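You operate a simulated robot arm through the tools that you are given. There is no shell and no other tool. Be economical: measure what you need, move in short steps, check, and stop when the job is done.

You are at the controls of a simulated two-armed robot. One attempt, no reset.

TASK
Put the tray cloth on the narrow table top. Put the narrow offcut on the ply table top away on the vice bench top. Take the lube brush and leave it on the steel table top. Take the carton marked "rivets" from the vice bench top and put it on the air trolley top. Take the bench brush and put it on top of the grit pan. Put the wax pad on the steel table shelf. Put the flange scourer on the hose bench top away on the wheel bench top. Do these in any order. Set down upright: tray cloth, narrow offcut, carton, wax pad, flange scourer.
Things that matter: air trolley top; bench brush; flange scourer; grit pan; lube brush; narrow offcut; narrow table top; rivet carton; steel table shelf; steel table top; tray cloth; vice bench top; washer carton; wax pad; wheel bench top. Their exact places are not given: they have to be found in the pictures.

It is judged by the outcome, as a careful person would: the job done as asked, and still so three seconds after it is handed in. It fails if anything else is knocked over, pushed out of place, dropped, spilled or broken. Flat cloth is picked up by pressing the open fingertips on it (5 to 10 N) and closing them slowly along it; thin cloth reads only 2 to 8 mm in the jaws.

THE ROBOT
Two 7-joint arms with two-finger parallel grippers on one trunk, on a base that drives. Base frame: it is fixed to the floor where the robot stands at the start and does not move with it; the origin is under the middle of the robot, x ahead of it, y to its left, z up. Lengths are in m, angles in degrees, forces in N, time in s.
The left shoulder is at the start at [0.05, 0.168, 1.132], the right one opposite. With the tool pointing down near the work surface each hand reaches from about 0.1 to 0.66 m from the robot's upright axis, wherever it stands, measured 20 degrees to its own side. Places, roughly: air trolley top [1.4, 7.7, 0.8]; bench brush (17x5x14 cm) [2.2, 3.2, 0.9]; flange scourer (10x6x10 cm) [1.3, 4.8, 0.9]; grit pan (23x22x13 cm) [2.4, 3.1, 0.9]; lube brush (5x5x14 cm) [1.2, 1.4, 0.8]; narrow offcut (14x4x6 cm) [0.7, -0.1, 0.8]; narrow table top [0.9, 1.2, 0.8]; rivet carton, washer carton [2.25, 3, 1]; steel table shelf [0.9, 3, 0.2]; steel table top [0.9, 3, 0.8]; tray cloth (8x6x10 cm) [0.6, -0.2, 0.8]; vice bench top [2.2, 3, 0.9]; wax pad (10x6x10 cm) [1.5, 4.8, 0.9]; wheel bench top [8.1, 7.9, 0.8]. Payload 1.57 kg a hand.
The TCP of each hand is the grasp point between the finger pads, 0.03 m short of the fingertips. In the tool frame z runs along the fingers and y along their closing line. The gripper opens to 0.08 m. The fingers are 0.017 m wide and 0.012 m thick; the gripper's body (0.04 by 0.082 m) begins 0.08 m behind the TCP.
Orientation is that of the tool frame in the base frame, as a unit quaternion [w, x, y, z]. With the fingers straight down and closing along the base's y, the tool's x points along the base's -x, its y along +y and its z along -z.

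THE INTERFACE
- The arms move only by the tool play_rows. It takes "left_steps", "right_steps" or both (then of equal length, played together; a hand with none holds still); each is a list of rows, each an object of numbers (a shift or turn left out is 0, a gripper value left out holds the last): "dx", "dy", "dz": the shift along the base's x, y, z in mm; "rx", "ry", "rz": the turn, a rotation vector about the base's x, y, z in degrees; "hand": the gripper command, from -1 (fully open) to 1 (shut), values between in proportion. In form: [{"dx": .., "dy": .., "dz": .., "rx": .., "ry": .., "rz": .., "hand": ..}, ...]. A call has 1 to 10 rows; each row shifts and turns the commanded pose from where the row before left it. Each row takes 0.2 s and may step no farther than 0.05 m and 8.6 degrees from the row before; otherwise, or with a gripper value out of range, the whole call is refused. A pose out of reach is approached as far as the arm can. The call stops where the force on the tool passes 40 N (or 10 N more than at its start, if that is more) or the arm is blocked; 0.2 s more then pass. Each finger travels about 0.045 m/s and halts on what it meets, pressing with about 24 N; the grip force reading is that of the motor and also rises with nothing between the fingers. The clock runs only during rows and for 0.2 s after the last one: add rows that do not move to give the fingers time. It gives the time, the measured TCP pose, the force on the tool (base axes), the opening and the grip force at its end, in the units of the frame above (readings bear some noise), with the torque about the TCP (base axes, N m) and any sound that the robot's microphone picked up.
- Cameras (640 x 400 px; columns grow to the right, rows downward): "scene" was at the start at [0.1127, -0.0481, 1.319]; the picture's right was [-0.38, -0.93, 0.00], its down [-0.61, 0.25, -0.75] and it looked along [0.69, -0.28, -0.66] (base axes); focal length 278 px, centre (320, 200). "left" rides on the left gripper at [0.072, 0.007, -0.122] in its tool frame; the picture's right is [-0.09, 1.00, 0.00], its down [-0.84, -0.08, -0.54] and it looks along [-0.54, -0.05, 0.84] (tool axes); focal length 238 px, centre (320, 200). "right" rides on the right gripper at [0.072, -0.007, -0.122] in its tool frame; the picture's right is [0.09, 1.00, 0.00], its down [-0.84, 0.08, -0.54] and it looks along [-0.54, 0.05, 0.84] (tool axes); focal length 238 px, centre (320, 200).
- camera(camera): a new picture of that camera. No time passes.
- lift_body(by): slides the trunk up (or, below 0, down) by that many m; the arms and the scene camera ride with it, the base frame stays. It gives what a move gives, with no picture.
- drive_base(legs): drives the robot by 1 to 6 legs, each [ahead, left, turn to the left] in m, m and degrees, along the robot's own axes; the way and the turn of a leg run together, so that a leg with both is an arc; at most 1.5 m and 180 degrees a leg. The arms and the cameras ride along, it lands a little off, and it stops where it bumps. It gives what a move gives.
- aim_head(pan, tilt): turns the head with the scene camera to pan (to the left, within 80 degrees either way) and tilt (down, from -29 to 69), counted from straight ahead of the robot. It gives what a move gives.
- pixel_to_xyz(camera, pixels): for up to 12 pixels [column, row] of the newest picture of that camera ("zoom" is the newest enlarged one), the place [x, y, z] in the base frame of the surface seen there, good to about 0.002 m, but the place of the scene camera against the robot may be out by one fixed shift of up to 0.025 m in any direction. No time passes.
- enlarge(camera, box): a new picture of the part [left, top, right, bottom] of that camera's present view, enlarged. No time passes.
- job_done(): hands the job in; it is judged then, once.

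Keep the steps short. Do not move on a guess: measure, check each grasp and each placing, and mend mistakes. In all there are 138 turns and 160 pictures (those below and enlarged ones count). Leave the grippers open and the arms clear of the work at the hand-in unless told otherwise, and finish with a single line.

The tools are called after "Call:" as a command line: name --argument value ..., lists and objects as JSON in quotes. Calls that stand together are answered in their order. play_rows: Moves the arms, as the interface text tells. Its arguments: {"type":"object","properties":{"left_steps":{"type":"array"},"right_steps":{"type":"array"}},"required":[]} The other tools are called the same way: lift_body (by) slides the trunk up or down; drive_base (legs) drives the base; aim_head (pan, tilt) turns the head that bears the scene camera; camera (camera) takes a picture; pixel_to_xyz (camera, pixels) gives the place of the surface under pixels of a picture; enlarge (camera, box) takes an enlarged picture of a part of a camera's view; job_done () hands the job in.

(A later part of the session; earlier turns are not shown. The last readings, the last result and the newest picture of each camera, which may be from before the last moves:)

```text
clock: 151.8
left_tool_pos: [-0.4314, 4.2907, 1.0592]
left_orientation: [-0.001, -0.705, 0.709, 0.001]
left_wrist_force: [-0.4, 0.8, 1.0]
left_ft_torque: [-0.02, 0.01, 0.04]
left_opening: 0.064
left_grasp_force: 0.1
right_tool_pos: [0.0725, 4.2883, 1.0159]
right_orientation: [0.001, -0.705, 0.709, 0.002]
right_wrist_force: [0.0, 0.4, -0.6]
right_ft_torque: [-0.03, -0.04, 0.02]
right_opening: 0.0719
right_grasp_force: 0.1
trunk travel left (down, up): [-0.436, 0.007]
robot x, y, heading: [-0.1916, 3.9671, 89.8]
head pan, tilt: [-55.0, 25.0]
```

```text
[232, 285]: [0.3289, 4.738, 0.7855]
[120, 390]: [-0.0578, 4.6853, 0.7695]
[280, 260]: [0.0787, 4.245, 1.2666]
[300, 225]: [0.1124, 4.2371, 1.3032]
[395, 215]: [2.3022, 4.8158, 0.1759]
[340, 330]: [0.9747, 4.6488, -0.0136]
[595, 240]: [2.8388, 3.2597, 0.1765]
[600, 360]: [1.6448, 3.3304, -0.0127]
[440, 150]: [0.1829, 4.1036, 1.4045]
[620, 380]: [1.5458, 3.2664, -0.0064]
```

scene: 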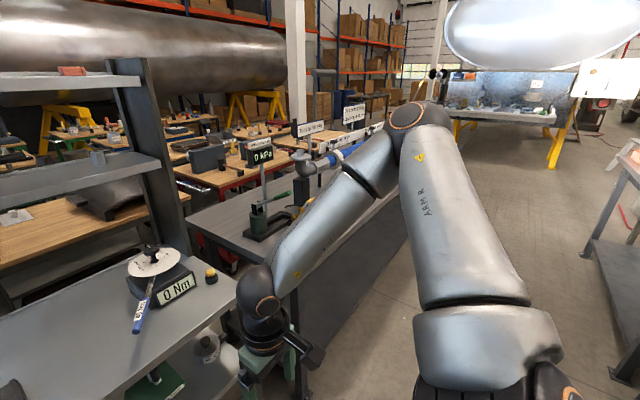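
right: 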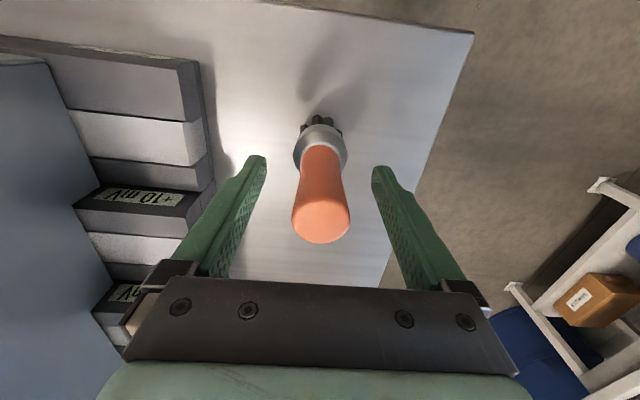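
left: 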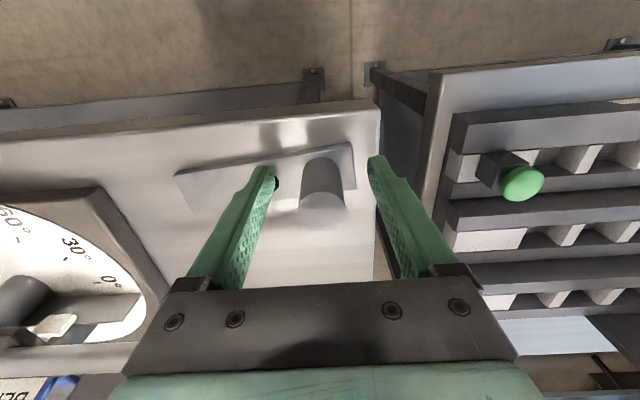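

The aisle between the benches is clear (y 3.36–4.55). The hose bench is just ahead, so I'll pick up both the wax pad and the scourer first, as the shelf is close by.

Call:
drive_base --legs '[[0, -0.8, 0], [0, -0.8, 0]]'

Call:
aim_head --pan 0 --tilt 42

Call:
camera --camera "scene"

```text
clock: 160.0
left_tool_pos: [1.1802, 4.2933, 1.0583]
left_orientation: [-0.001, -0.7, 0.714, 0.001]
left_wrist_force: [0.4, 0.5, 0.5]
left_ft_torque: [0.02, 0.01, 0.02]
left_opening: 0.064
left_grasp_force: 0.0
right_tool_pos: [1.6836, 4.2843, 1.0163]
right_orientation: [-0.001, -0.701, 0.713, 0.002]
right_wrist_force: [0.6, 0.2, 0.1]
right_ft_torque: [0.0, 0.0, 0.02]
right_opening: 0.0719
right_grasp_force: 0.1
trunk travel left (down, up): [-0.436, 0.007]
robot x, y, heading: [1.414, 3.9673, 89.0]
head pan, tilt: [-55.0, 25.0]
```

```text
clock: 161.2
left_tool_pos: [1.1809, 4.2927, 1.0588]
left_orientation: [-0.001, -0.701, 0.714, 0.001]
left_wrist_force: [0.7, -0.2, 0.5]
left_ft_torque: [-0.02, 0.0, 0.03]
left_opening: 0.064
left_grasp_force: 0.0
right_tool_pos: [1.6837, 4.2851, 1.0175]
right_orientation: [0.001, -0.7, 0.714, 0.002]
right_wrist_force: [0.0, 0.5, -0.3]
right_ft_torque: [0.02, 0.01, -0.01]
right_opening: 0.0719
right_grasp_force: 0.0
trunk travel left (down, up): [-0.436, 0.007]
robot x, y, heading: [1.4122, 3.9658, 88.9]
head pan, tilt: [0.0, 42.0]
```

```text
107 pictures are left
```

scene: 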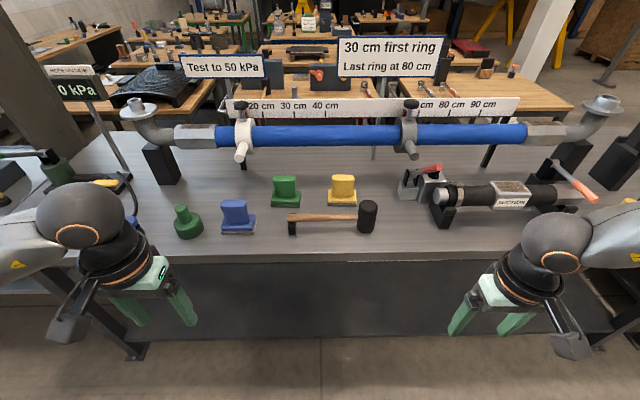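

Call:
enlarge --camera "scene" --box '[150, 150, 400, 260]'

Call:
pixel_to_xyz --camera "scene" --pixels '[[188, 208], [234, 205], [237, 232], [285, 180], [285, 203], [342, 180], [343, 203], [368, 215], [320, 260], [250, 260], [293, 222]]'

```text
2.56 times, centred on (275, 205) of scene
```

zoom: 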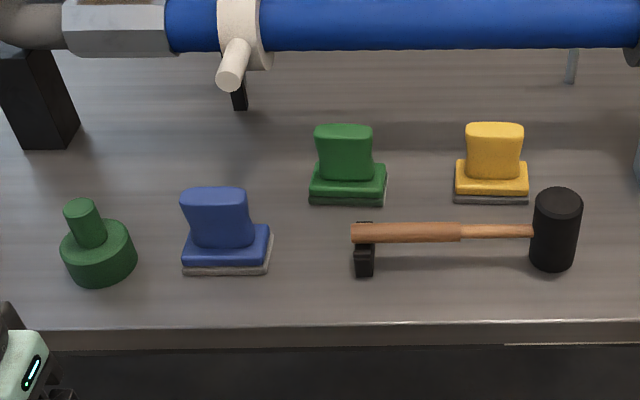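

```text
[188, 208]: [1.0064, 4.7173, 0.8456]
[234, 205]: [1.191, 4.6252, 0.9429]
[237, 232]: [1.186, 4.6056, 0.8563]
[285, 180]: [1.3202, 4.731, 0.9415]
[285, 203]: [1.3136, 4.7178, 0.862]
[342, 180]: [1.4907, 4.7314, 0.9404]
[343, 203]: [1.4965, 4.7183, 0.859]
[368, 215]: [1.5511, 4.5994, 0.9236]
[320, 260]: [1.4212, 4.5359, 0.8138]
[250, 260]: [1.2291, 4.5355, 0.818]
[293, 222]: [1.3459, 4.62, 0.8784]
```

Green at (285,190) should be the flange scourer (x≈1.31, y≈4.75), and yellow at (342,190) the wax pad (x≈1.48, y≈4.75). Blue isn't ours. I'll lower the shoulders while keeping the hands high, then move so the left hand faces the green one.

Call:
play_rows --left_steps '[{"dz": 35, "hand": -1}, {"dz": 35}, {"dz": 30}, {}]' --right_steps '[{"dz": 45, "hand": -1}, {"dz": 45}, {"dz": 40}, {}]'

Call:
lift_body --by -0.1

Call:
drive_base --legs '[[0, -0.12, 1], [0.3, 0, 0]]'

Call:
camera --camera "left"

Call:
camera --camera "scene"

```text
clock: 162.2
left_tool_pos: [1.1795, 4.2936, 1.1598]
left_orientation: [-0.002, -0.701, 0.713, 0.0]
left_wrist_force: [-0.3, 0.3, 0.1]
left_ft_torque: [-0.03, 0.06, -0.02]
left_opening: 0.08
left_grasp_force: 0.0
right_tool_pos: [1.6827, 4.2833, 1.1485]
right_orientation: [0.0, -0.7, 0.714, 0.003]
right_wrist_force: [-0.8, 0.7, 0.7]
right_ft_torque: [0.01, 0.03, 0.03]
right_opening: 0.0799
right_grasp_force: 0.1
trunk travel left (down, up): [-0.436, 0.007]
robot x, y, heading: [1.4143, 3.9695, 89.2]
head pan, tilt: [0.0, 42.0]
```

```text
clock: 163.6
left_tool_pos: [1.1797, 4.2938, 1.0597]
left_orientation: [0.0, -0.7, 0.714, 0.001]
left_wrist_force: [-0.6, 0.2, 0.3]
left_ft_torque: [-0.02, -0.02, 0.01]
left_opening: 0.0801
left_grasp_force: 0.1
right_tool_pos: [1.684, 4.2847, 1.0488]
right_orientation: [0.002, -0.7, 0.714, 0.003]
right_wrist_force: [-0.5, 0.3, -0.2]
right_ft_torque: [0.01, 0.01, -0.01]
right_opening: 0.08
right_grasp_force: 0.1
trunk travel left (down, up): [-0.336, 0.107]
robot x, y, heading: [1.4139, 3.966, 88.9]
head pan, tilt: [0.0, 42.0]
```

```text
clock: 166.4
left_tool_pos: [1.2952, 4.5868, 1.0588]
left_orientation: [-0.001, -0.706, 0.708, 0.0]
left_wrist_force: [-0.6, -0.1, 0.4]
left_ft_torque: [0.01, 0.01, -0.01]
left_opening: 0.0801
left_grasp_force: 0.1
right_tool_pos: [1.7976, 4.5865, 1.0476]
right_orientation: [0.0, -0.707, 0.707, 0.002]
right_wrist_force: [-0.2, -0.2, 1.1]
right_ft_torque: [0.0, 0.0, -0.02]
right_opening: 0.0798
right_grasp_force: 0.1
trunk travel left (down, up): [-0.336, 0.107]
robot x, y, heading: [1.5352, 4.2619, 90.0]
head pan, tilt: [0.0, 42.0]
```

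```text
105 pictures are left
```

left: 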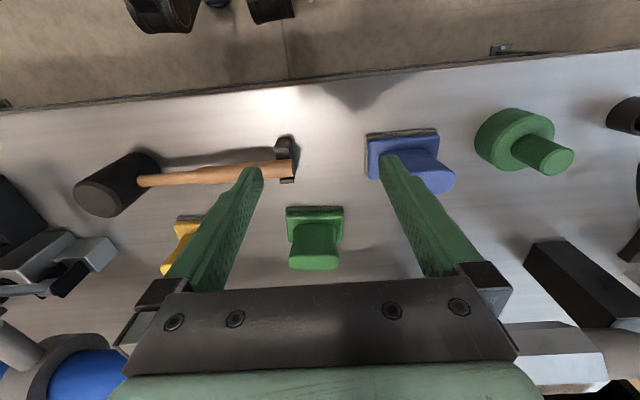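

```text
104 pictures are left
```

scene: 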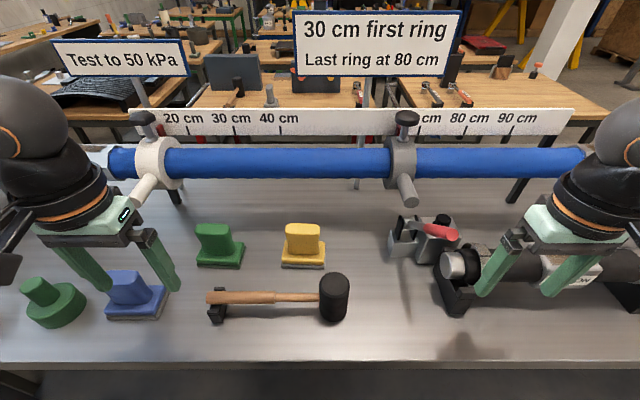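

Call:
pixel_to_xyz --camera "left" --pixels '[[315, 262], [293, 260], [337, 260], [315, 245], [315, 212], [290, 212], [341, 212], [400, 200], [315, 270], [183, 235]]'

Call:
enlarge --camera "left" --box '[260, 190, 380, 290]'

Call:
pixel_to_xyz --camera "scene" --pixels '[[140, 190], [160, 165], [270, 165], [407, 190], [212, 228], [300, 228], [314, 228], [285, 228]]'

```text
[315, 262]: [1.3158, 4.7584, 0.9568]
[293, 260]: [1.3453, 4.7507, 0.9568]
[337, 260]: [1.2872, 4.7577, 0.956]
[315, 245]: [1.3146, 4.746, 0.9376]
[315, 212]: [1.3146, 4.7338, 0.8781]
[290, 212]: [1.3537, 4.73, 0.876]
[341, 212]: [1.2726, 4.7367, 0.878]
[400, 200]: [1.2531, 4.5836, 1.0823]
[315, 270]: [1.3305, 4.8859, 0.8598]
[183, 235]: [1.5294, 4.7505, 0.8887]
```

```text
4.00 times, centred on (320, 240) of left
```

zoom: 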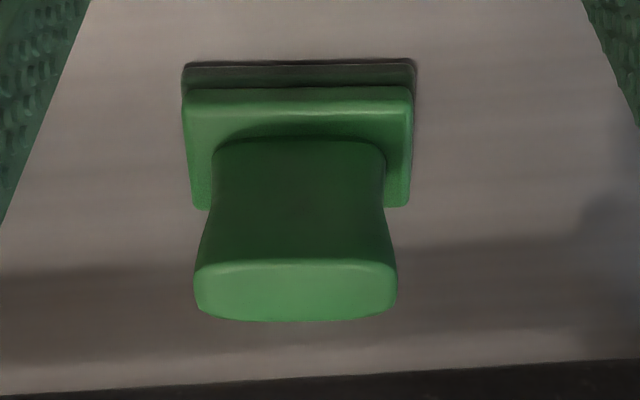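

```text
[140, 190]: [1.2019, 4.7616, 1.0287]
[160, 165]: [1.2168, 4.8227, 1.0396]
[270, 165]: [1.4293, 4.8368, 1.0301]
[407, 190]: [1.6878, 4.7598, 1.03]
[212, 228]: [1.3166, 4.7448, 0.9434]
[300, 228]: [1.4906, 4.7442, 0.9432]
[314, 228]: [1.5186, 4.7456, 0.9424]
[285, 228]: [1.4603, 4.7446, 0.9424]
```

The handle is 6 cm wide with its centre at (1.316,4.757) and top at 0.957. The pipe front is at y≈4.83, so there's room. I'll move over it and stop just above.

Call:
play_rows --left_steps '[{"dx": 5, "dy": 42}, {"dx": 5, "dy": 42}, {"dx": 5, "dy": 42}, {"dx": 5.5, "dy": 43}, {"dz": -35}, {"dz": -20}, {}]'

Call:
camera --camera "left"

```text
clock: 168.0
left_tool_pos: [1.3134, 4.756, 1.0056]
left_orientation: [-0.001, -0.706, 0.708, 0.001]
left_wrist_force: [0.8, -0.4, 0.3]
left_ft_torque: [-0.01, 0.01, 0.01]
left_opening: 0.0799
left_grasp_force: 0.1
right_tool_pos: [1.7986, 4.5858, 1.0474]
right_orientation: [0.001, -0.706, 0.708, 0.002]
right_wrist_force: [0.4, 0.3, -0.7]
right_ft_torque: [0.02, 0.01, 0.0]
right_opening: 0.0802
right_grasp_force: 0.0
trunk travel left (down, up): [-0.336, 0.107]
robot x, y, heading: [1.5362, 4.2654, 89.8]
head pan, tilt: [0.0, 42.0]
```

```text
102 pictures are left
```

left: 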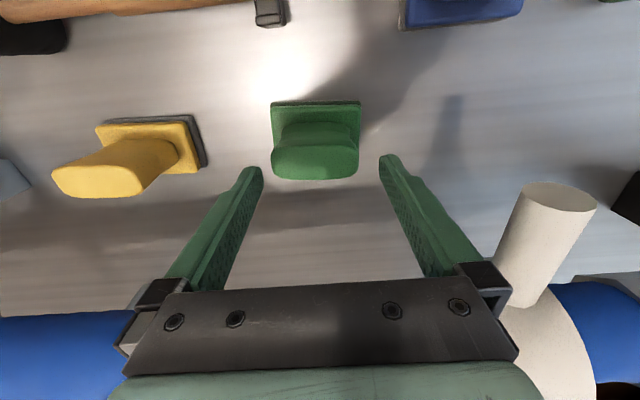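

Call:
pixel_to_xyz --camera "left" --pixels '[[505, 260], [530, 220], [520, 320], [315, 170], [355, 165], [274, 165], [315, 150], [600, 300]]'

```text
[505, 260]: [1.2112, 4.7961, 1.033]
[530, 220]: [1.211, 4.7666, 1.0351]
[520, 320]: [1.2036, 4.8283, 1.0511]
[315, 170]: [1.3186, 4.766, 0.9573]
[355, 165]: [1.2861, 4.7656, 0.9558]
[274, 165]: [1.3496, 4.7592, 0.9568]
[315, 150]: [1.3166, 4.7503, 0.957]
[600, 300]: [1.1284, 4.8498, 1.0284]
```

Call:
play_rows --left_steps '[{"dx": 4, "dy": 2, "dz": -28}, {"dz": -28}, {"dz": -27}, {}, {"hand": -0.4}, {"hand": 0.2}, {"hand": 1}, {}, {}]'

Call:
camera --camera "left"

```text
clock: 170.0
left_tool_pos: [1.3198, 4.7595, 0.9241]
left_orientation: [-0.001, -0.707, 0.708, 0.0]
left_wrist_force: [0.2, -0.3, -0.2]
left_ft_torque: [0.01, -0.03, -0.02]
left_opening: 0.0701
left_grasp_force: 23.8
right_tool_pos: [1.7987, 4.5858, 1.0484]
right_orientation: [0.001, -0.706, 0.708, 0.002]
right_wrist_force: [-0.3, -0.4, 0.8]
right_ft_torque: [-0.02, 0.01, -0.01]
right_opening: 0.08
right_grasp_force: 0.2
trunk travel left (down, up): [-0.336, 0.107]
robot x, y, heading: [1.5397, 4.26, 89.8]
head pan, tilt: [0.0, 42.0]
```

```text
101 pictures are left
```

left: 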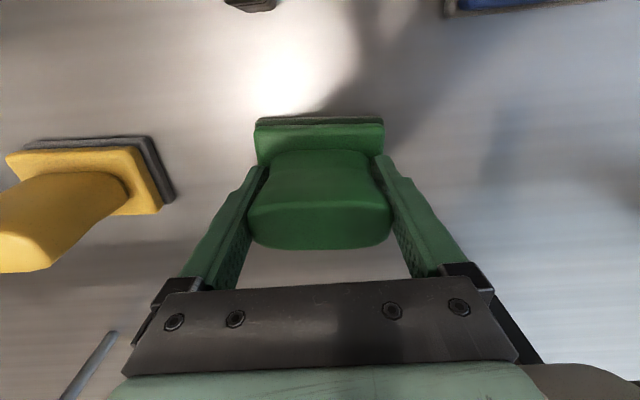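

Gripped at 70 mm with 24 N. I'll lift carefully and check.

Call:
play_rows --left_steps '[{"dz": 15}, {"dz": 20}, {"dz": 30}, {"dz": 40}, {}]'

Call:
camera --camera "left"

```text
clock: 171.2
left_tool_pos: [1.3208, 4.7577, 1.0253]
left_orientation: [-0.001, -0.706, 0.708, -0.001]
left_wrist_force: [-0.1, 0.0, -2.0]
left_ft_torque: [-0.01, 0.02, 0.04]
left_opening: 0.0698
left_grasp_force: 24.5
right_tool_pos: [1.7996, 4.5859, 1.0483]
right_orientation: [0.001, -0.707, 0.708, 0.002]
right_wrist_force: [0.3, 0.0, 0.2]
right_ft_torque: [0.04, -0.01, 0.01]
right_opening: 0.0798
right_grasp_force: 0.1
trunk travel left (down, up): [-0.336, 0.107]
robot x, y, heading: [1.5318, 4.2671, 90.1]
head pan, tilt: [0.0, 42.0]
```

```text
100 pictures are left
```

left: 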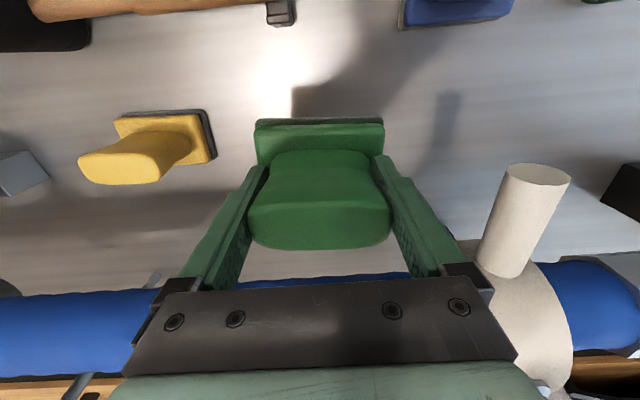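

Held level. I'll retract, shift 0.26 left, and bring the right hand to the yellow wax pad.

Call:
play_rows --left_steps '[{"dz": 30, "dy": -20}, {"dy": -45, "dz": 10}, {"dy": -45, "dz": 10}, {"dy": -45}, {"dy": -20}, {}]'

Call:
drive_base --legs '[[0, 0.28, 0]]'

Call:
camera --camera "right"

```text
clock: 172.6
left_tool_pos: [1.3187, 4.584, 1.0756]
left_orientation: [0.0, 0.707, -0.707, -0.001]
left_wrist_force: [-0.4, -0.2, -3.7]
left_ft_torque: [-0.01, -0.02, 0.0]
left_opening: 0.0697
left_grasp_force: 23.9
right_tool_pos: [1.7995, 4.5868, 1.0486]
right_orientation: [0.001, -0.707, 0.707, 0.002]
right_wrist_force: [0.1, -0.4, 0.6]
right_ft_torque: [0.01, -0.01, 0.04]
right_opening: 0.0801
right_grasp_force: 0.1
trunk travel left (down, up): [-0.336, 0.107]
robot x, y, heading: [1.5343, 4.2657, 90.1]
head pan, tilt: [0.0, 42.0]
```

```text
clock: 174.6
left_tool_pos: [1.0404, 4.5843, 1.0754]
left_orientation: [-0.001, -0.706, 0.708, 0.001]
left_wrist_force: [0.0, 0.1, -2.6]
left_ft_torque: [0.02, 0.0, -0.01]
left_opening: 0.0701
left_grasp_force: 23.9
right_tool_pos: [1.5219, 4.5873, 1.0482]
right_orientation: [0.0, -0.706, 0.709, 0.002]
right_wrist_force: [0.1, 0.4, -0.5]
right_ft_torque: [0.01, 0.01, -0.03]
right_opening: 0.0796
right_grasp_force: 0.1
trunk travel left (down, up): [-0.336, 0.107]
robot x, y, heading: [1.2566, 4.2674, 89.8]
head pan, tilt: [0.0, 42.0]
```

```text
99 pictures are left
```

right: 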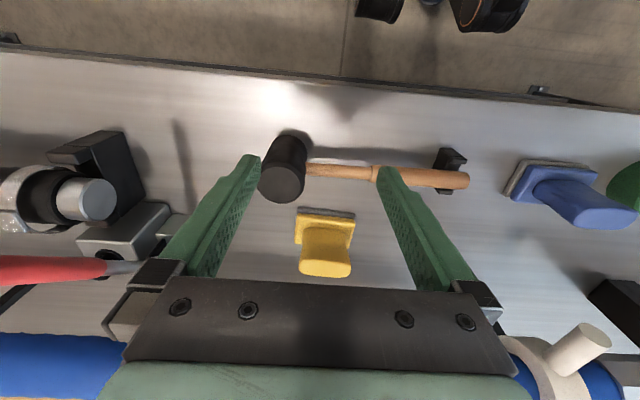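

Call:
pixel_to_xyz --camera "right" --pixels '[[326, 268], [303, 268], [348, 266], [326, 274], [326, 245], [298, 240], [352, 235], [285, 170]]'

Call:
enlarge --camera "right" --box '[260, 190, 420, 290]'

```text
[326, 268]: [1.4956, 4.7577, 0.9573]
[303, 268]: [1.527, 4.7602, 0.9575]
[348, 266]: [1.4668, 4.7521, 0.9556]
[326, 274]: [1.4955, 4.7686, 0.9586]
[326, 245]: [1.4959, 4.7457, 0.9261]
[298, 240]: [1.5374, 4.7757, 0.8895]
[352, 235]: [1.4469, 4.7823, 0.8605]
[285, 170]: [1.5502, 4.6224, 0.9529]
```

```text
4.00 times, centred on (340, 240) of right
```

zoom: 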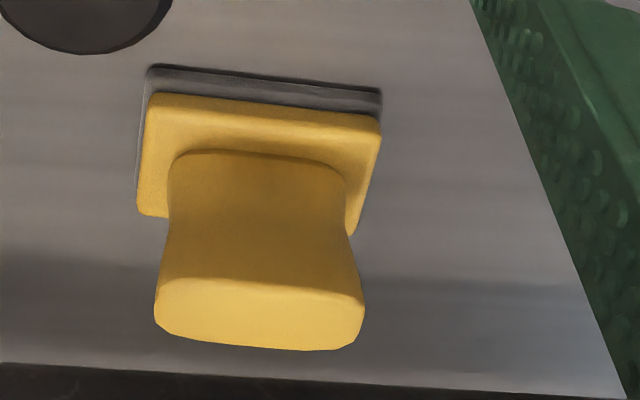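

Call:
drive_base --legs '[[0.03, 0, 0]]'

Call:
play_rows --right_steps '[{"dx": -8, "dy": 35}, {"dx": -8, "dy": 35}, {"dx": -8, "dy": 35}, {"dx": -2, "dy": 37}, {"dz": -30}, {"dz": -15}, {}]'

Call:
camera --camera "right"

```text
clock: 175.4
left_tool_pos: [1.0416, 4.6132, 1.0762]
left_orientation: [-0.002, -0.706, 0.708, -0.001]
left_wrist_force: [0.6, 0.5, -1.1]
left_ft_torque: [-0.04, -0.01, 0.01]
left_opening: 0.0699
left_grasp_force: 23.8
right_tool_pos: [1.5219, 4.6184, 1.0485]
right_orientation: [-0.001, -0.706, 0.708, 0.002]
right_wrist_force: [0.0, -0.1, 0.0]
right_ft_torque: [-0.02, 0.02, 0.02]
right_opening: 0.0803
right_grasp_force: 0.1
trunk travel left (down, up): [-0.336, 0.107]
robot x, y, heading: [1.2572, 4.2973, 90.0]
head pan, tilt: [0.0, 42.0]
```

```text
clock: 177.0
left_tool_pos: [1.0413, 4.6127, 1.0758]
left_orientation: [-0.001, -0.706, 0.708, 0.0]
left_wrist_force: [0.1, 0.3, -2.3]
left_ft_torque: [0.02, -0.01, -0.01]
left_opening: 0.0697
left_grasp_force: 24.6
right_tool_pos: [1.4957, 4.759, 1.0025]
right_orientation: [0.0, -0.706, 0.708, 0.002]
right_wrist_force: [-0.5, 0.0, 1.0]
right_ft_torque: [0.01, -0.03, 0.03]
right_opening: 0.0799
right_grasp_force: 0.0
trunk travel left (down, up): [-0.336, 0.107]
robot x, y, heading: [1.2565, 4.2971, 90.1]
head pan, tilt: [0.0, 42.0]
```

```text
97 pictures are left
```

right: 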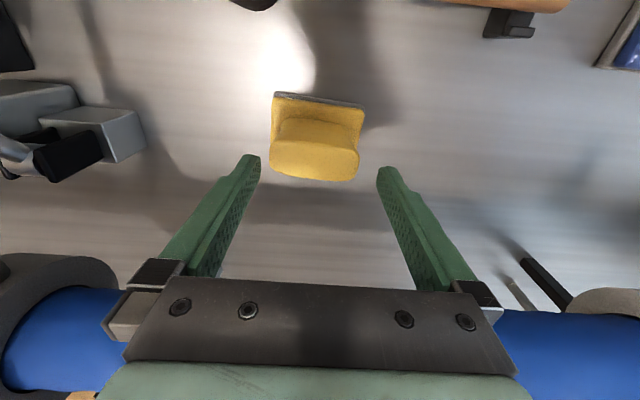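

Call:
play_rows --right_steps '[{"dx": 1, "dz": -28}, {"dz": -28}, {"dz": -23}, {}, {"hand": -0.6}, {"hand": -0.2}, {"hand": 1}, {}, {}]'

Call:
camera --camera "right"

```text
clock: 179.0
left_tool_pos: [1.0425, 4.6128, 1.0766]
left_orientation: [0.0, -0.706, 0.708, 0.001]
left_wrist_force: [-0.3, 0.4, -2.7]
left_ft_torque: [0.02, -0.01, -0.03]
left_opening: 0.0699
left_grasp_force: 23.8
right_tool_pos: [1.4961, 4.76, 0.9252]
right_orientation: [0.0, -0.706, 0.708, 0.003]
right_wrist_force: [0.6, -0.7, -0.3]
right_ft_torque: [0.07, -0.15, -0.05]
right_opening: 0.0697
right_grasp_force: 24.3
trunk travel left (down, up): [-0.336, 0.107]
robot x, y, heading: [1.2558, 4.2975, 89.7]
head pan, tilt: [0.0, 42.0]
```

```text
96 pictures are left
```

right: 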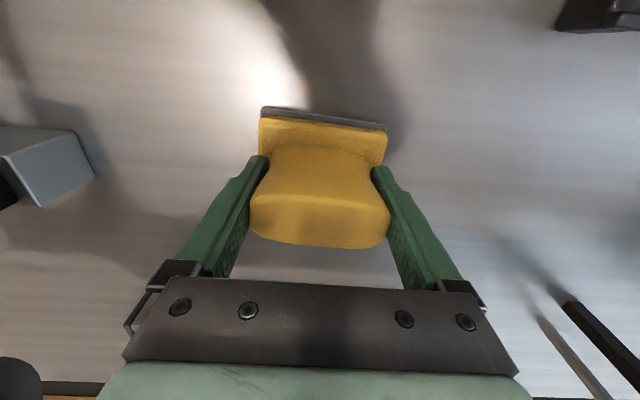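

Gripped. I'll lift, retract, back into the aisle, and turn round to face the steel table's north side.

Call:
play_rows --right_steps '[{"dz": 15}, {"dz": 30}, {"dz": 40}, {"dz": 30, "dy": -20}, {"dy": -40}, {"dy": -40}, {"dy": -40}, {}]'

Call:
camera --camera "right"

Call:
drive_base --legs '[[-0.33, 0, 0], [0, 0, -180]]'

Call:
aim_head --pan -15 --tilt 50

Call:
camera --camera "scene"

```text
clock: 180.8
left_tool_pos: [1.0418, 4.6131, 1.0765]
left_orientation: [-0.001, -0.706, 0.708, 0.001]
left_wrist_force: [0.2, -0.2, -2.3]
left_ft_torque: [0.0, -0.02, -0.03]
left_opening: 0.0699
left_grasp_force: 24.3
right_tool_pos: [1.4968, 4.6176, 1.0384]
right_orientation: [0.001, -0.706, 0.709, 0.002]
right_wrist_force: [-0.3, 0.4, -2.0]
right_ft_torque: [-0.01, 0.03, -0.04]
right_opening: 0.0694
right_grasp_force: 24.3
trunk travel left (down, up): [-0.336, 0.107]
robot x, y, heading: [1.2552, 4.2959, 90.3]
head pan, tilt: [0.0, 42.0]
```

```text
95 pictures are left
```

right: 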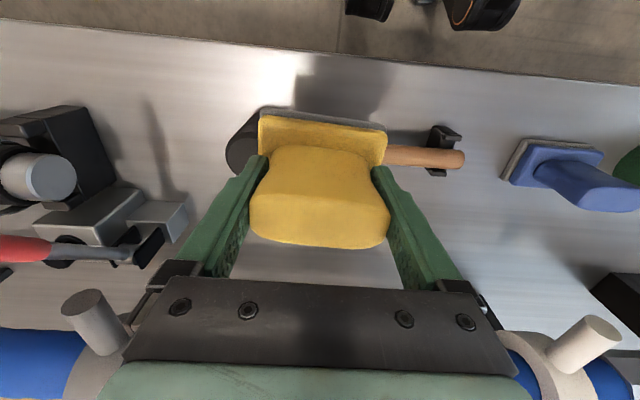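

```text
clock: 190.3
left_tool_pos: [1.4738, 3.6538, 1.0767]
left_orientation: [-0.001, 0.704, 0.711, 0.001]
left_wrist_force: [0.1, 0.7, -2.9]
left_ft_torque: [0.02, 0.0, -0.03]
left_opening: 0.0695
left_grasp_force: 24.0
right_tool_pos: [1.0189, 3.6444, 1.0385]
right_orientation: [0.003, 0.703, 0.711, -0.001]
right_wrist_force: [0.5, 1.2, -2.4]
right_ft_torque: [-0.03, 0.01, -0.03]
right_opening: 0.0692
right_grasp_force: 23.4
trunk travel left (down, up): [-0.336, 0.107]
robot x, y, heading: [1.2567, 3.9694, -89.2]
head pan, tilt: [0.0, 42.0]
```

```text
clock: 191.1
left_tool_pos: [1.4746, 3.6546, 1.0765]
left_orientation: [-0.001, 0.703, 0.711, 0.001]
left_wrist_force: [-1.2, -0.2, -2.1]
left_ft_torque: [0.02, -0.03, -0.01]
left_opening: 0.0695
left_grasp_force: 24.7
right_tool_pos: [1.0184, 3.6445, 1.0378]
right_orientation: [0.002, 0.703, 0.711, 0.0]
right_wrist_force: [-0.2, 0.8, -3.4]
right_ft_torque: [-0.02, 0.01, -0.04]
right_opening: 0.0692
right_grasp_force: 23.9
trunk travel left (down, up): [-0.336, 0.107]
robot x, y, heading: [1.2562, 3.9695, -89.5]
head pan, tilt: [-15.0, 50.0]
```

```text
94 pictures are left
```

scene: 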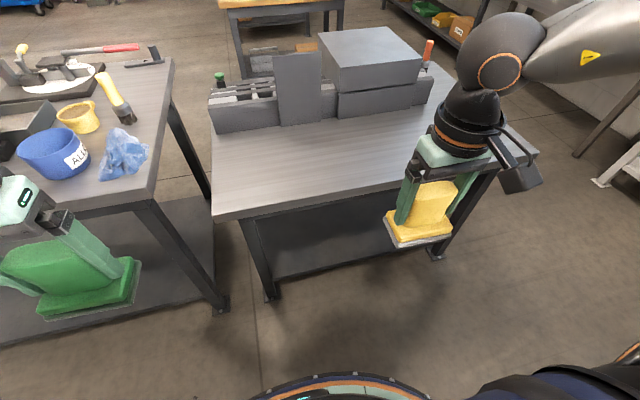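

Call:
pixel_to_xyz --camera "scene" --pixels '[[310, 262], [310, 268], [350, 262], [320, 245], [340, 235], [272, 295], [258, 250], [300, 203], [300, 210], [437, 255], [380, 250]]'

Call:
enlarge --camera "scene" --box '[220, 170, 480, 320]'

```text
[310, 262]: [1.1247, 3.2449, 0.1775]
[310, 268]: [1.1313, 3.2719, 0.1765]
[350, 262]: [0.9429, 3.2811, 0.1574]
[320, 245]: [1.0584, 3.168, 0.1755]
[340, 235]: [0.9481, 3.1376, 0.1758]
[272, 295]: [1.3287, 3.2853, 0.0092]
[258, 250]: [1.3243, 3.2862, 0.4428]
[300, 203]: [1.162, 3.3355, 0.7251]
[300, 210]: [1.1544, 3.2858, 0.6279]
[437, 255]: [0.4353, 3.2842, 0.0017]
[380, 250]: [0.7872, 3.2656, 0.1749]
```

```text
2.46 times, centred on (350, 245) of scene
```

zoom: 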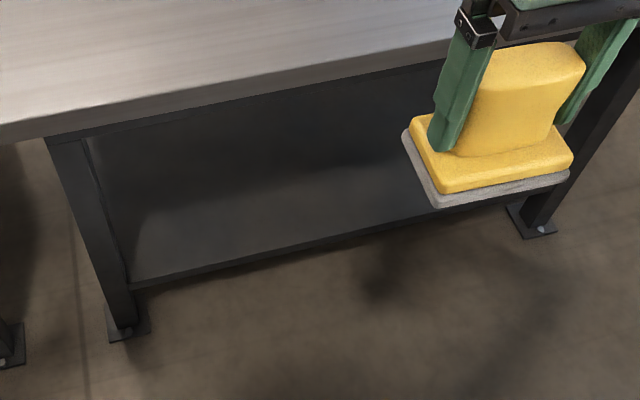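

The shelf (z≈0.19) starts 7 cm inside the table edge with an apron above it, so a straight-down hand is tight. My plan is to set the wax pad on the free north strip of the steel table, tilt the open hand about 43° around the handle, regrip it, then slide it onto the shelf. First I'll tuck the left hand back and drive closer.

Call:
play_rows --left_steps '[{"dy": 30, "dz": 20}, {"dy": 30, "dz": 20}, {"dy": 30, "dz": 20}, {}]'

Call:
drive_base --legs '[[0.31, -0.15, 0]]'

Call:
camera --camera "right"

```text
clock: 192.1
left_tool_pos: [1.4738, 3.7472, 1.1399]
left_orientation: [0.0, 0.703, 0.712, 0.001]
left_wrist_force: [-0.2, -0.2, -2.4]
left_ft_torque: [0.01, -0.02, -0.01]
left_opening: 0.0694
left_grasp_force: 23.5
right_tool_pos: [1.0196, 3.6448, 1.0383]
right_orientation: [0.002, 0.703, 0.711, 0.0]
right_wrist_force: [0.0, -0.5, -1.6]
right_ft_torque: [0.03, 0.01, 0.01]
right_opening: 0.0692
right_grasp_force: 23.9
trunk travel left (down, up): [-0.336, 0.107]
robot x, y, heading: [1.2564, 3.9695, -89.2]
head pan, tilt: [-15.0, 50.0]
```

```text
clock: 194.3
left_tool_pos: [1.3294, 3.44, 1.1393]
left_orientation: [0.001, 0.702, 0.712, 0.002]
left_wrist_force: [0.3, -0.2, -2.0]
left_ft_torque: [0.07, -0.03, 0.05]
left_opening: 0.0691
left_grasp_force: 24.1
right_tool_pos: [0.8744, 3.3341, 1.0381]
right_orientation: [0.002, 0.702, 0.713, -0.001]
right_wrist_force: [-0.9, -0.2, -2.8]
right_ft_torque: [0.0, 0.01, 0.0]
right_opening: 0.0692
right_grasp_force: 23.6
trunk travel left (down, up): [-0.336, 0.107]
robot x, y, heading: [1.1121, 3.661, -89.3]
head pan, tilt: [-15.0, 50.0]
```

```text
92 pictures are left
```

right: 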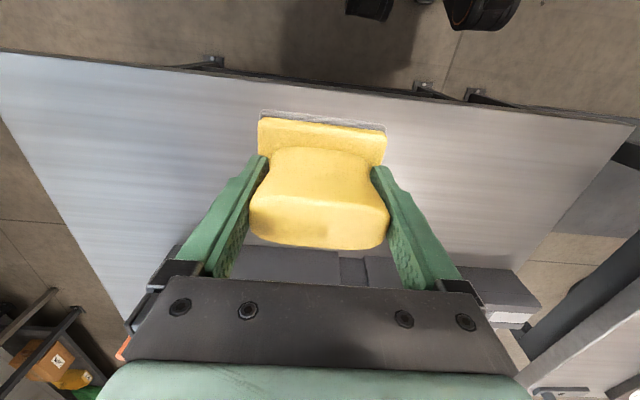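

Call:
pixel_to_xyz --camera "right" --pixels '[[250, 250], [350, 262], [480, 275], [300, 75], [200, 150]]'

Call:
play_rows --right_steps '[{"dy": -35}, {"dy": -35}, {"dz": -35}, {"dz": -35}, {"dz": -35}, {}]'

Call:
lift_body --by -0.1

```text
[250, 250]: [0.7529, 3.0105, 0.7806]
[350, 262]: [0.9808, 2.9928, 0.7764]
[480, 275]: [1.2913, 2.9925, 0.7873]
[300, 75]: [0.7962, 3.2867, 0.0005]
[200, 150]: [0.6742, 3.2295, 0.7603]
```

```text
clock: 195.7
left_tool_pos: [1.3284, 3.4403, 1.1393]
left_orientation: [0.001, 0.702, 0.713, 0.0]
left_wrist_force: [-0.1, 0.6, -2.3]
left_ft_torque: [0.02, 0.01, 0.03]
left_opening: 0.0697
left_grasp_force: 24.1
right_tool_pos: [0.8732, 3.2668, 0.9343]
right_orientation: [0.002, 0.702, 0.712, 0.0]
right_wrist_force: [-0.4, -1.0, -2.2]
right_ft_torque: [-0.01, -0.01, 0.0]
right_opening: 0.0692
right_grasp_force: 24.5
trunk travel left (down, up): [-0.336, 0.107]
robot x, y, heading: [1.1067, 3.6627, -89.1]
head pan, tilt: [-15.0, 50.0]
```

```text
clock: 197.0
left_tool_pos: [1.3296, 3.4394, 1.0406]
left_orientation: [0.0, 0.702, 0.712, 0.001]
left_wrist_force: [0.4, 0.7, -2.3]
left_ft_torque: [-0.03, 0.0, -0.01]
left_opening: 0.0694
left_grasp_force: 23.9
right_tool_pos: [0.8738, 3.2676, 0.8363]
right_orientation: [0.002, 0.701, 0.713, 0.0]
right_wrist_force: [-0.7, 0.0, -3.0]
right_ft_torque: [0.0, 0.04, 0.0]
right_opening: 0.0692
right_grasp_force: 23.8
trunk travel left (down, up): [-0.236, 0.207]
robot x, y, heading: [1.1067, 3.6612, -89.1]
head pan, tilt: [-15.0, 50.0]
```

Bottom is about 1 cm above the top; I'll lower gently to contact.

Call:
play_rows --right_steps '[{"dz": -6}, {"dz": -3}, {"dz": -1.5}, {}]'

```text
clock: 198.0
left_tool_pos: [1.3283, 3.4404, 1.0404]
left_orientation: [0.0, 0.701, 0.713, 0.001]
left_wrist_force: [-0.5, -0.4, -2.2]
left_ft_torque: [0.01, -0.02, 0.04]
left_opening: 0.0694
left_grasp_force: 23.4
right_tool_pos: [0.8738, 3.2658, 0.8255]
right_orientation: [0.003, 0.702, 0.713, -0.001]
right_wrist_force: [0.4, 0.0, 3.0]
right_ft_torque: [0.15, 0.23, -0.03]
right_opening: 0.0694
right_grasp_force: 23.6
trunk travel left (down, up): [-0.236, 0.207]
robot x, y, heading: [1.1097, 3.6621, -88.9]
head pan, tilt: [-15.0, 50.0]
```

Contact. I'll open and tilt the hand around the TCP (fingers pointing forward) by about 42°.

Call:
play_rows --right_steps '[{"hand": 0}, {"hand": -1}, {}, {"rx": -8.5}, {"rx": -8.5}, {"rx": -8.5}, {"rx": -8.5}, {"rx": -8.5}, {}]'

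Call:
camera --camera "right"

Call:
camera --camera "scene"

```text
clock: 200.0
left_tool_pos: [1.3289, 3.4398, 1.0398]
left_orientation: [0.001, 0.702, 0.712, 0.001]
left_wrist_force: [-0.1, 0.3, -1.5]
left_ft_torque: [0.02, -0.02, -0.02]
left_opening: 0.0694
left_grasp_force: 24.1
right_tool_pos: [0.8735, 3.2665, 0.8258]
right_orientation: [0.258, 0.653, 0.664, -0.258]
right_wrist_force: [-0.4, -1.0, 0.0]
right_ft_torque: [0.02, 0.03, 0.0]
right_opening: 0.0799
right_grasp_force: 0.0
trunk travel left (down, up): [-0.236, 0.207]
robot x, y, heading: [1.1061, 3.6589, -88.9]
head pan, tilt: [-15.0, 50.0]
```

```text
91 pictures are left
```

right: 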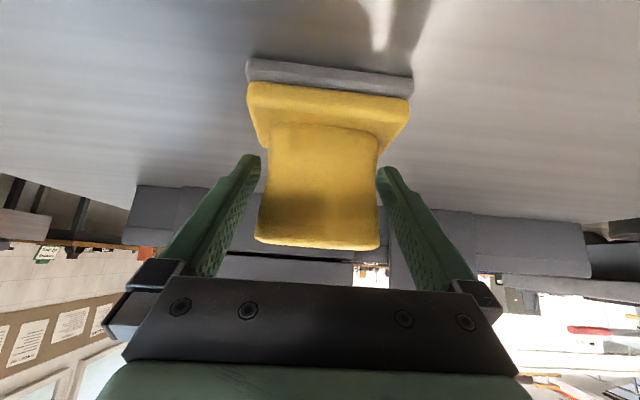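

```text
90 pictures are left
```

scene: 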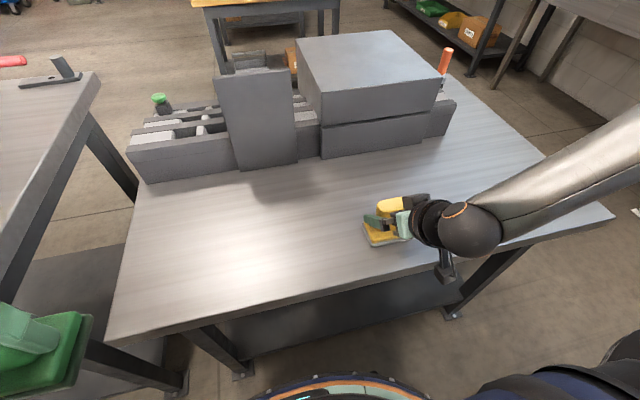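

The tilt worked. Closing again.

Call:
play_rows --right_steps '[{"hand": -0.5}, {"hand": 0}, {"hand": 1}, {}, {}, {"dz": 15}, {"dz": 25}, {}]'

Call:
camera --camera "right"

```text
clock: 201.8
left_tool_pos: [1.3278, 3.4405, 1.0397]
left_orientation: [0.0, 0.701, 0.713, 0.001]
left_wrist_force: [0.4, 0.5, -2.4]
left_ft_torque: [0.0, 0.0, -0.01]
left_opening: 0.0691
left_grasp_force: 23.7
right_tool_pos: [0.8734, 3.2543, 0.859]
right_orientation: [0.256, 0.653, 0.664, -0.259]
right_wrist_force: [0.7, 0.8, -2.7]
right_ft_torque: [0.0, 0.01, 0.0]
right_opening: 0.0688
right_grasp_force: 23.8
right hand out of reach, approached as far as the arm can: row 6, 7
trunk travel left (down, up): [-0.236, 0.207]
robot x, y, heading: [1.107, 3.6624, -89.3]
head pan, tilt: [-15.0, 50.0]
```

```text
89 pictures are left
```

right: 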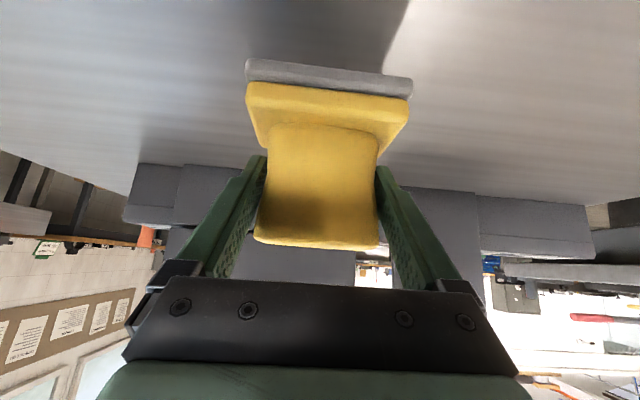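

Held and lifted. I'll back away 0.25, raise the left hand a bit, and lower the trunk fully.

Call:
drive_base --legs '[[-0.27, 0, -0.8]]'

Call:
play_rows --left_steps '[{"dz": 40}, {"dz": 40}, {}, {}, {}, {}, {}, {}]' --right_steps '[{"dz": -30, "dy": -5}, {"dz": -30, "dy": -5}, {"dz": -30, "dy": -5}, {"dz": -30}, {"dz": -30}, {"dz": -30}, {"dz": -30}, {}]'

Call:
lift_body --by -0.236

Call:
camera --camera "scene"

```text
clock: 203.7
left_tool_pos: [1.3229, 3.707, 1.0395]
left_orientation: [0.0, 0.706, 0.709, 0.0]
left_wrist_force: [0.5, -0.5, -2.1]
left_ft_torque: [0.0, 0.0, 0.02]
left_opening: 0.0692
left_grasp_force: 24.4
right_tool_pos: [0.8655, 3.5253, 0.8596]
right_orientation: [0.255, 0.657, 0.66, -0.26]
right_wrist_force: [-0.2, 0.2, -1.9]
right_ft_torque: [0.04, -0.01, -0.01]
right_opening: 0.0688
right_grasp_force: 23.1
trunk travel left (down, up): [-0.236, 0.207]
robot x, y, heading: [1.1016, 3.9321, -89.8]
head pan, tilt: [-15.0, 50.0]
```

```text
clock: 205.5
left_tool_pos: [1.3257, 3.7059, 1.1202]
left_orientation: [0.0, 0.706, 0.709, 0.001]
left_wrist_force: [0.4, 0.0, -2.1]
left_ft_torque: [0.01, 0.0, 0.01]
left_opening: 0.0692
left_grasp_force: 23.5
right_tool_pos: [0.8847, 3.487, 0.765]
right_orientation: [0.253, 0.658, 0.66, -0.259]
right_wrist_force: [-0.3, -0.4, -2.9]
right_ft_torque: [-0.03, -0.01, 0.05]
right_opening: 0.0688
right_grasp_force: 24.0
right hand out of reach, approached as far as the arm can: row 3, 4, 5, 6, 7
trunk travel left (down, up): [-0.236, 0.207]
robot x, y, heading: [1.1023, 3.93, -89.6]
head pan, tilt: [-15.0, 50.0]
```

```text
clock: 208.0
left_tool_pos: [1.3255, 3.7055, 0.8847]
left_orientation: [0.0, 0.706, 0.708, 0.001]
left_wrist_force: [-0.2, 0.5, -1.5]
left_ft_torque: [-0.01, -0.01, 0.0]
left_opening: 0.0694
left_grasp_force: 23.9
right_tool_pos: [0.8852, 3.4869, 0.5294]
right_orientation: [0.252, 0.658, 0.661, -0.259]
right_wrist_force: [-0.3, 0.3, -2.9]
right_ft_torque: [0.0, -0.05, 0.01]
right_opening: 0.0688
right_grasp_force: 24.3
trunk travel left (down, up): [0.0, 0.443]
robot x, y, heading: [1.1083, 3.9321, -89.9]
head pan, tilt: [-15.0, 50.0]
```

```text
88 pictures are left
```

scene: 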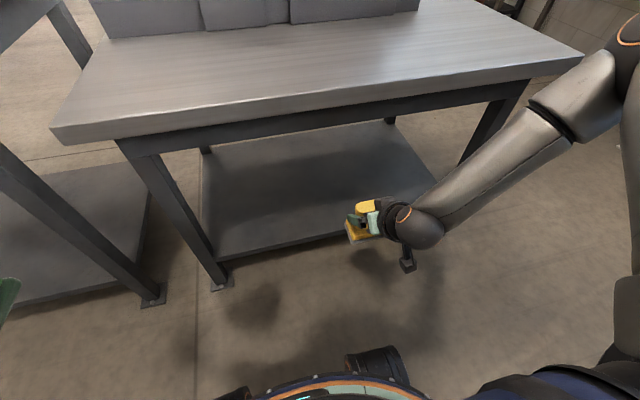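

Call:
play_rows --right_steps '[{"dx": -30, "dz": -10}, {"dx": -30, "dz": -20}, {"dx": -20, "dz": -30}, {"dz": -40}, {"dz": -40}, {}]'

```text
clock: 209.4
left_tool_pos: [1.325, 3.7074, 0.8849]
left_orientation: [0.0, 0.706, 0.708, 0.001]
left_wrist_force: [-0.6, 1.0, -1.8]
left_ft_torque: [0.01, 0.04, 0.0]
left_opening: 0.0689
left_grasp_force: 24.4
right_tool_pos: [0.8051, 3.4569, 0.5244]
right_orientation: [0.249, 0.66, 0.66, -0.258]
right_wrist_force: [-0.1, 0.1, -1.6]
right_ft_torque: [-0.04, -0.01, -0.01]
right_opening: 0.0688
right_grasp_force: 24.2
right hand out of reach, approached as far as the arm can: row 1, 2, 3, 4, 5
trunk travel left (down, up): [0.0, 0.443]
robot x, y, heading: [1.1068, 3.9311, -89.7]
head pan, tilt: [-15.0, 50.0]
```

The right arm is at a joint limit here. I'll try yawing the hand inward, which suits its elbow-out posture, then lower.

Call:
play_rows --right_steps '[{"rz": 8}, {"rz": 8}, {"rz": 8}, {"dz": -30}, {"dz": -30}, {"dz": -30}, {"dz": -30}, {}]'

```text
clock: 211.2
left_tool_pos: [1.325, 3.7048, 0.8849]
left_orientation: [0.001, 0.706, 0.708, 0.001]
left_wrist_force: [-0.3, -0.6, -1.9]
left_ft_torque: [0.0, 0.01, -0.03]
left_opening: 0.0691
left_grasp_force: 23.7
right_tool_pos: [0.7782, 3.4699, 0.5066]
right_orientation: [0.3, 0.507, 0.782, -0.202]
right_wrist_force: [0.2, 0.1, -2.2]
right_ft_torque: [0.04, 0.0, -0.01]
right_opening: 0.0689
right_grasp_force: 24.2
right hand out of reach, approached as far as the arm can: row 4, 5, 6, 7
trunk travel left (down, up): [0.0, 0.443]
robot x, y, heading: [1.1083, 3.9284, -89.5]
head pan, tilt: [-15.0, 50.0]
```

Call:
aim_head --pan -45 --tilt 45

Call:
camera --camera "scene"

```text
clock: 212.2
left_tool_pos: [1.3258, 3.7053, 0.8851]
left_orientation: [0.0, 0.706, 0.709, 0.001]
left_wrist_force: [0.2, -0.4, -2.5]
left_ft_torque: [0.03, 0.01, 0.0]
left_opening: 0.0688
left_grasp_force: 23.8
right_tool_pos: [0.7775, 3.4695, 0.5068]
right_orientation: [0.3, 0.506, 0.783, -0.2]
right_wrist_force: [0.0, -1.8, -2.1]
right_ft_torque: [-0.02, -0.01, -0.02]
right_opening: 0.0689
right_grasp_force: 23.4
trunk travel left (down, up): [0.0, 0.443]
robot x, y, heading: [1.1081, 3.9305, -89.8]
head pan, tilt: [-45.0, 45.0]
```

```text
87 pictures are left
```

scene: 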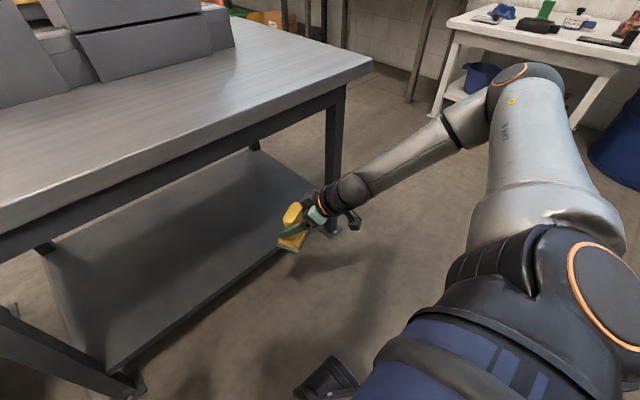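

Call:
pixel_to_xyz --camera "scene" --pixels '[[520, 75], [350, 190], [560, 230], [345, 185], [500, 90]]'

```text
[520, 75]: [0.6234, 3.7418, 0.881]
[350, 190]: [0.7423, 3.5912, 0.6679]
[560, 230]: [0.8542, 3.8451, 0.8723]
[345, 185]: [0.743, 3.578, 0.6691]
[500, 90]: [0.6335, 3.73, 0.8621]
```

I'll bring the hand back to straight-down and test how low it reaches that way.

Call:
play_rows --right_steps '[{"rz": -8}, {"rz": -8}, {"rz": -8}, {"rx": 8.5}, {"rx": 8.5}, {"rx": 8.5}, {"rx": 8.5}, {"rx": 8.5}, {}]'

Call:
play_rows --right_steps '[{"dz": -30}, {"dz": -30}, {"dz": -30}, {"dz": -30}, {"dz": -30}, {"dz": -30}, {"dz": -30}, {}]'

Call:
camera --camera "scene"

```text
clock: 214.2
left_tool_pos: [1.3242, 3.7073, 0.8843]
left_orientation: [-0.001, 0.706, 0.708, 0.001]
left_wrist_force: [1.0, -0.6, -2.6]
left_ft_torque: [-0.01, -0.03, 0.02]
left_opening: 0.0689
left_grasp_force: 24.5
right_tool_pos: [0.7746, 3.4702, 0.5236]
right_orientation: [-0.004, 0.705, 0.709, -0.003]
right_wrist_force: [-0.4, -0.3, -1.6]
right_ft_torque: [-0.05, 0.03, 0.02]
right_opening: 0.0689
right_grasp_force: 24.1
right hand out of reach, approached as far as the arm can: row 1, 2, 3
trunk travel left (down, up): [0.0, 0.443]
robot x, y, heading: [1.1082, 3.9311, -89.5]
head pan, tilt: [-45.0, 45.0]
```

```text
clock: 215.9
left_tool_pos: [1.3261, 3.706, 0.8846]
left_orientation: [0.001, 0.705, 0.709, 0.001]
left_wrist_force: [0.4, -0.1, -3.3]
left_ft_torque: [-0.03, -0.03, 0.04]
left_opening: 0.0689
left_grasp_force: 24.0
right_tool_pos: [0.7513, 3.5352, 0.4405]
right_orientation: [-0.004, 0.705, 0.709, -0.002]
right_wrist_force: [0.2, -0.4, -2.3]
right_ft_torque: [-0.05, -0.02, -0.05]
right_opening: 0.0687
right_grasp_force: 24.1
right hand out of reach, approached as far as the arm can: row 2, 3, 4, 5, 6, 7
trunk travel left (down, up): [0.0, 0.443]
robot x, y, heading: [1.1065, 3.9293, -89.9]
head pan, tilt: [-45.0, 45.0]
```

```text
86 pictures are left
```

scene: 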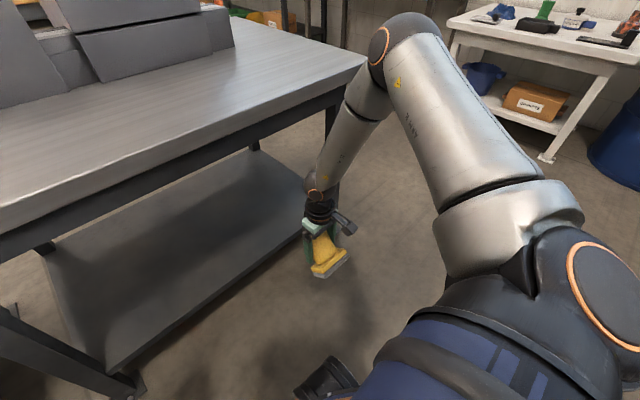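

Call:
pixel_to_xyz --camera "scene" --pixels '[[405, 40], [375, 75], [320, 185], [345, 150], [325, 215], [560, 230]]'

```text
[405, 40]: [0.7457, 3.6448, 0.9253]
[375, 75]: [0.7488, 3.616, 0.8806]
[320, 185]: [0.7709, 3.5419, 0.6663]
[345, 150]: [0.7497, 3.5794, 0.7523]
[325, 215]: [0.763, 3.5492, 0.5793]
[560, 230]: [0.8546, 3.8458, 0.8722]
```

Call:
play_rows --right_steps '[{"rz": 8.5}, {"rz": 8.5}, {"rz": 8.5}, {"rz": 8.5}, {"dz": -30}, {"dz": -30}, {"dz": -30}, {"dz": -30}, {}]'

```text
clock: 217.9
left_tool_pos: [1.3259, 3.7052, 0.8846]
left_orientation: [0.0, 0.706, 0.708, 0.002]
left_wrist_force: [0.6, -0.5, -2.4]
left_ft_torque: [0.04, 0.0, -0.01]
left_opening: 0.0692
left_grasp_force: 23.7
right_tool_pos: [0.7509, 3.5684, 0.4285]
right_orientation: [-0.002, 0.466, 0.885, -0.004]
right_wrist_force: [-0.9, -0.3, -2.4]
right_ft_torque: [-0.01, -0.04, 0.01]
right_opening: 0.0689
right_grasp_force: 23.5
right hand out of reach, approached as far as the arm can: row 4, 5, 6, 7, 8
trunk travel left (down, up): [0.0, 0.443]
robot x, y, heading: [1.1047, 3.9307, -89.6]
head pan, tilt: [-45.0, 45.0]
```

Call:
play_rows --right_steps '[{"rz": -8.5}, {"rz": -8.5}, {"rz": -8.5}, {"rz": -8.5}, {"rz": -8.5}, {"rz": -8.5}, {"rz": -8.5}, {"rz": -8.5}, {}]'

Call:
play_rows --right_steps '[{"dz": -30}, {"dz": -30}, {"dz": -30}, {"dz": -30}, {}]'

Call:
camera --camera "scene"

```text
clock: 219.9
left_tool_pos: [1.3264, 3.706, 0.8837]
left_orientation: [0.0, 0.706, 0.708, 0.001]
left_wrist_force: [-0.4, 0.1, -2.6]
left_ft_torque: [0.0, 0.0, -0.01]
left_opening: 0.0689
left_grasp_force: 23.8
right_tool_pos: [0.7509, 3.568, 0.4293]
right_orientation: [-0.005, 0.882, 0.471, -0.001]
right_wrist_force: [0.4, 0.6, -1.8]
right_ft_torque: [-0.06, 0.0, 0.0]
right_opening: 0.0688
right_grasp_force: 24.2
trunk travel left (down, up): [0.0, 0.443]
robot x, y, heading: [1.1047, 3.9293, -90.1]
head pan, tilt: [-45.0, 45.0]
```

```text
clock: 221.2
left_tool_pos: [1.3262, 3.7063, 0.8843]
left_orientation: [0.0, 0.705, 0.709, 0.002]
left_wrist_force: [-0.1, -0.5, -2.4]
left_ft_torque: [0.02, 0.0, 0.0]
left_opening: 0.069
left_grasp_force: 23.6
right_tool_pos: [0.7379, 3.5904, 0.4209]
right_orientation: [-0.004, 0.882, 0.472, -0.001]
right_wrist_force: [0.4, -0.1, -2.1]
right_ft_torque: [-0.04, 0.02, -0.04]
right_opening: 0.0686
right_grasp_force: 23.9
right hand out of reach, approached as far as the arm can: row 1, 2, 3, 4
trunk travel left (down, up): [0.0, 0.443]
robot x, y, heading: [1.1092, 3.9325, -89.7]
head pan, tilt: [-45.0, 45.0]
```

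```text
85 pictures are left
```

scene: 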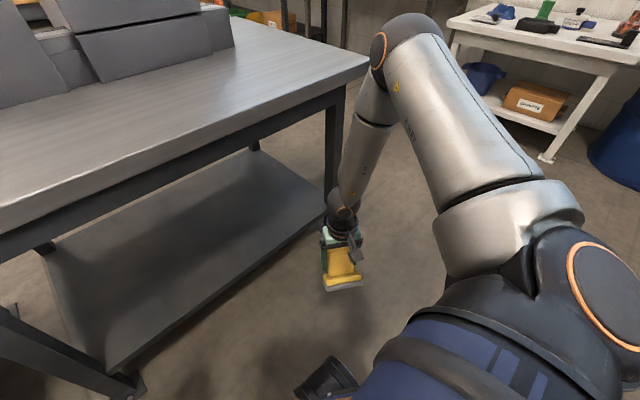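

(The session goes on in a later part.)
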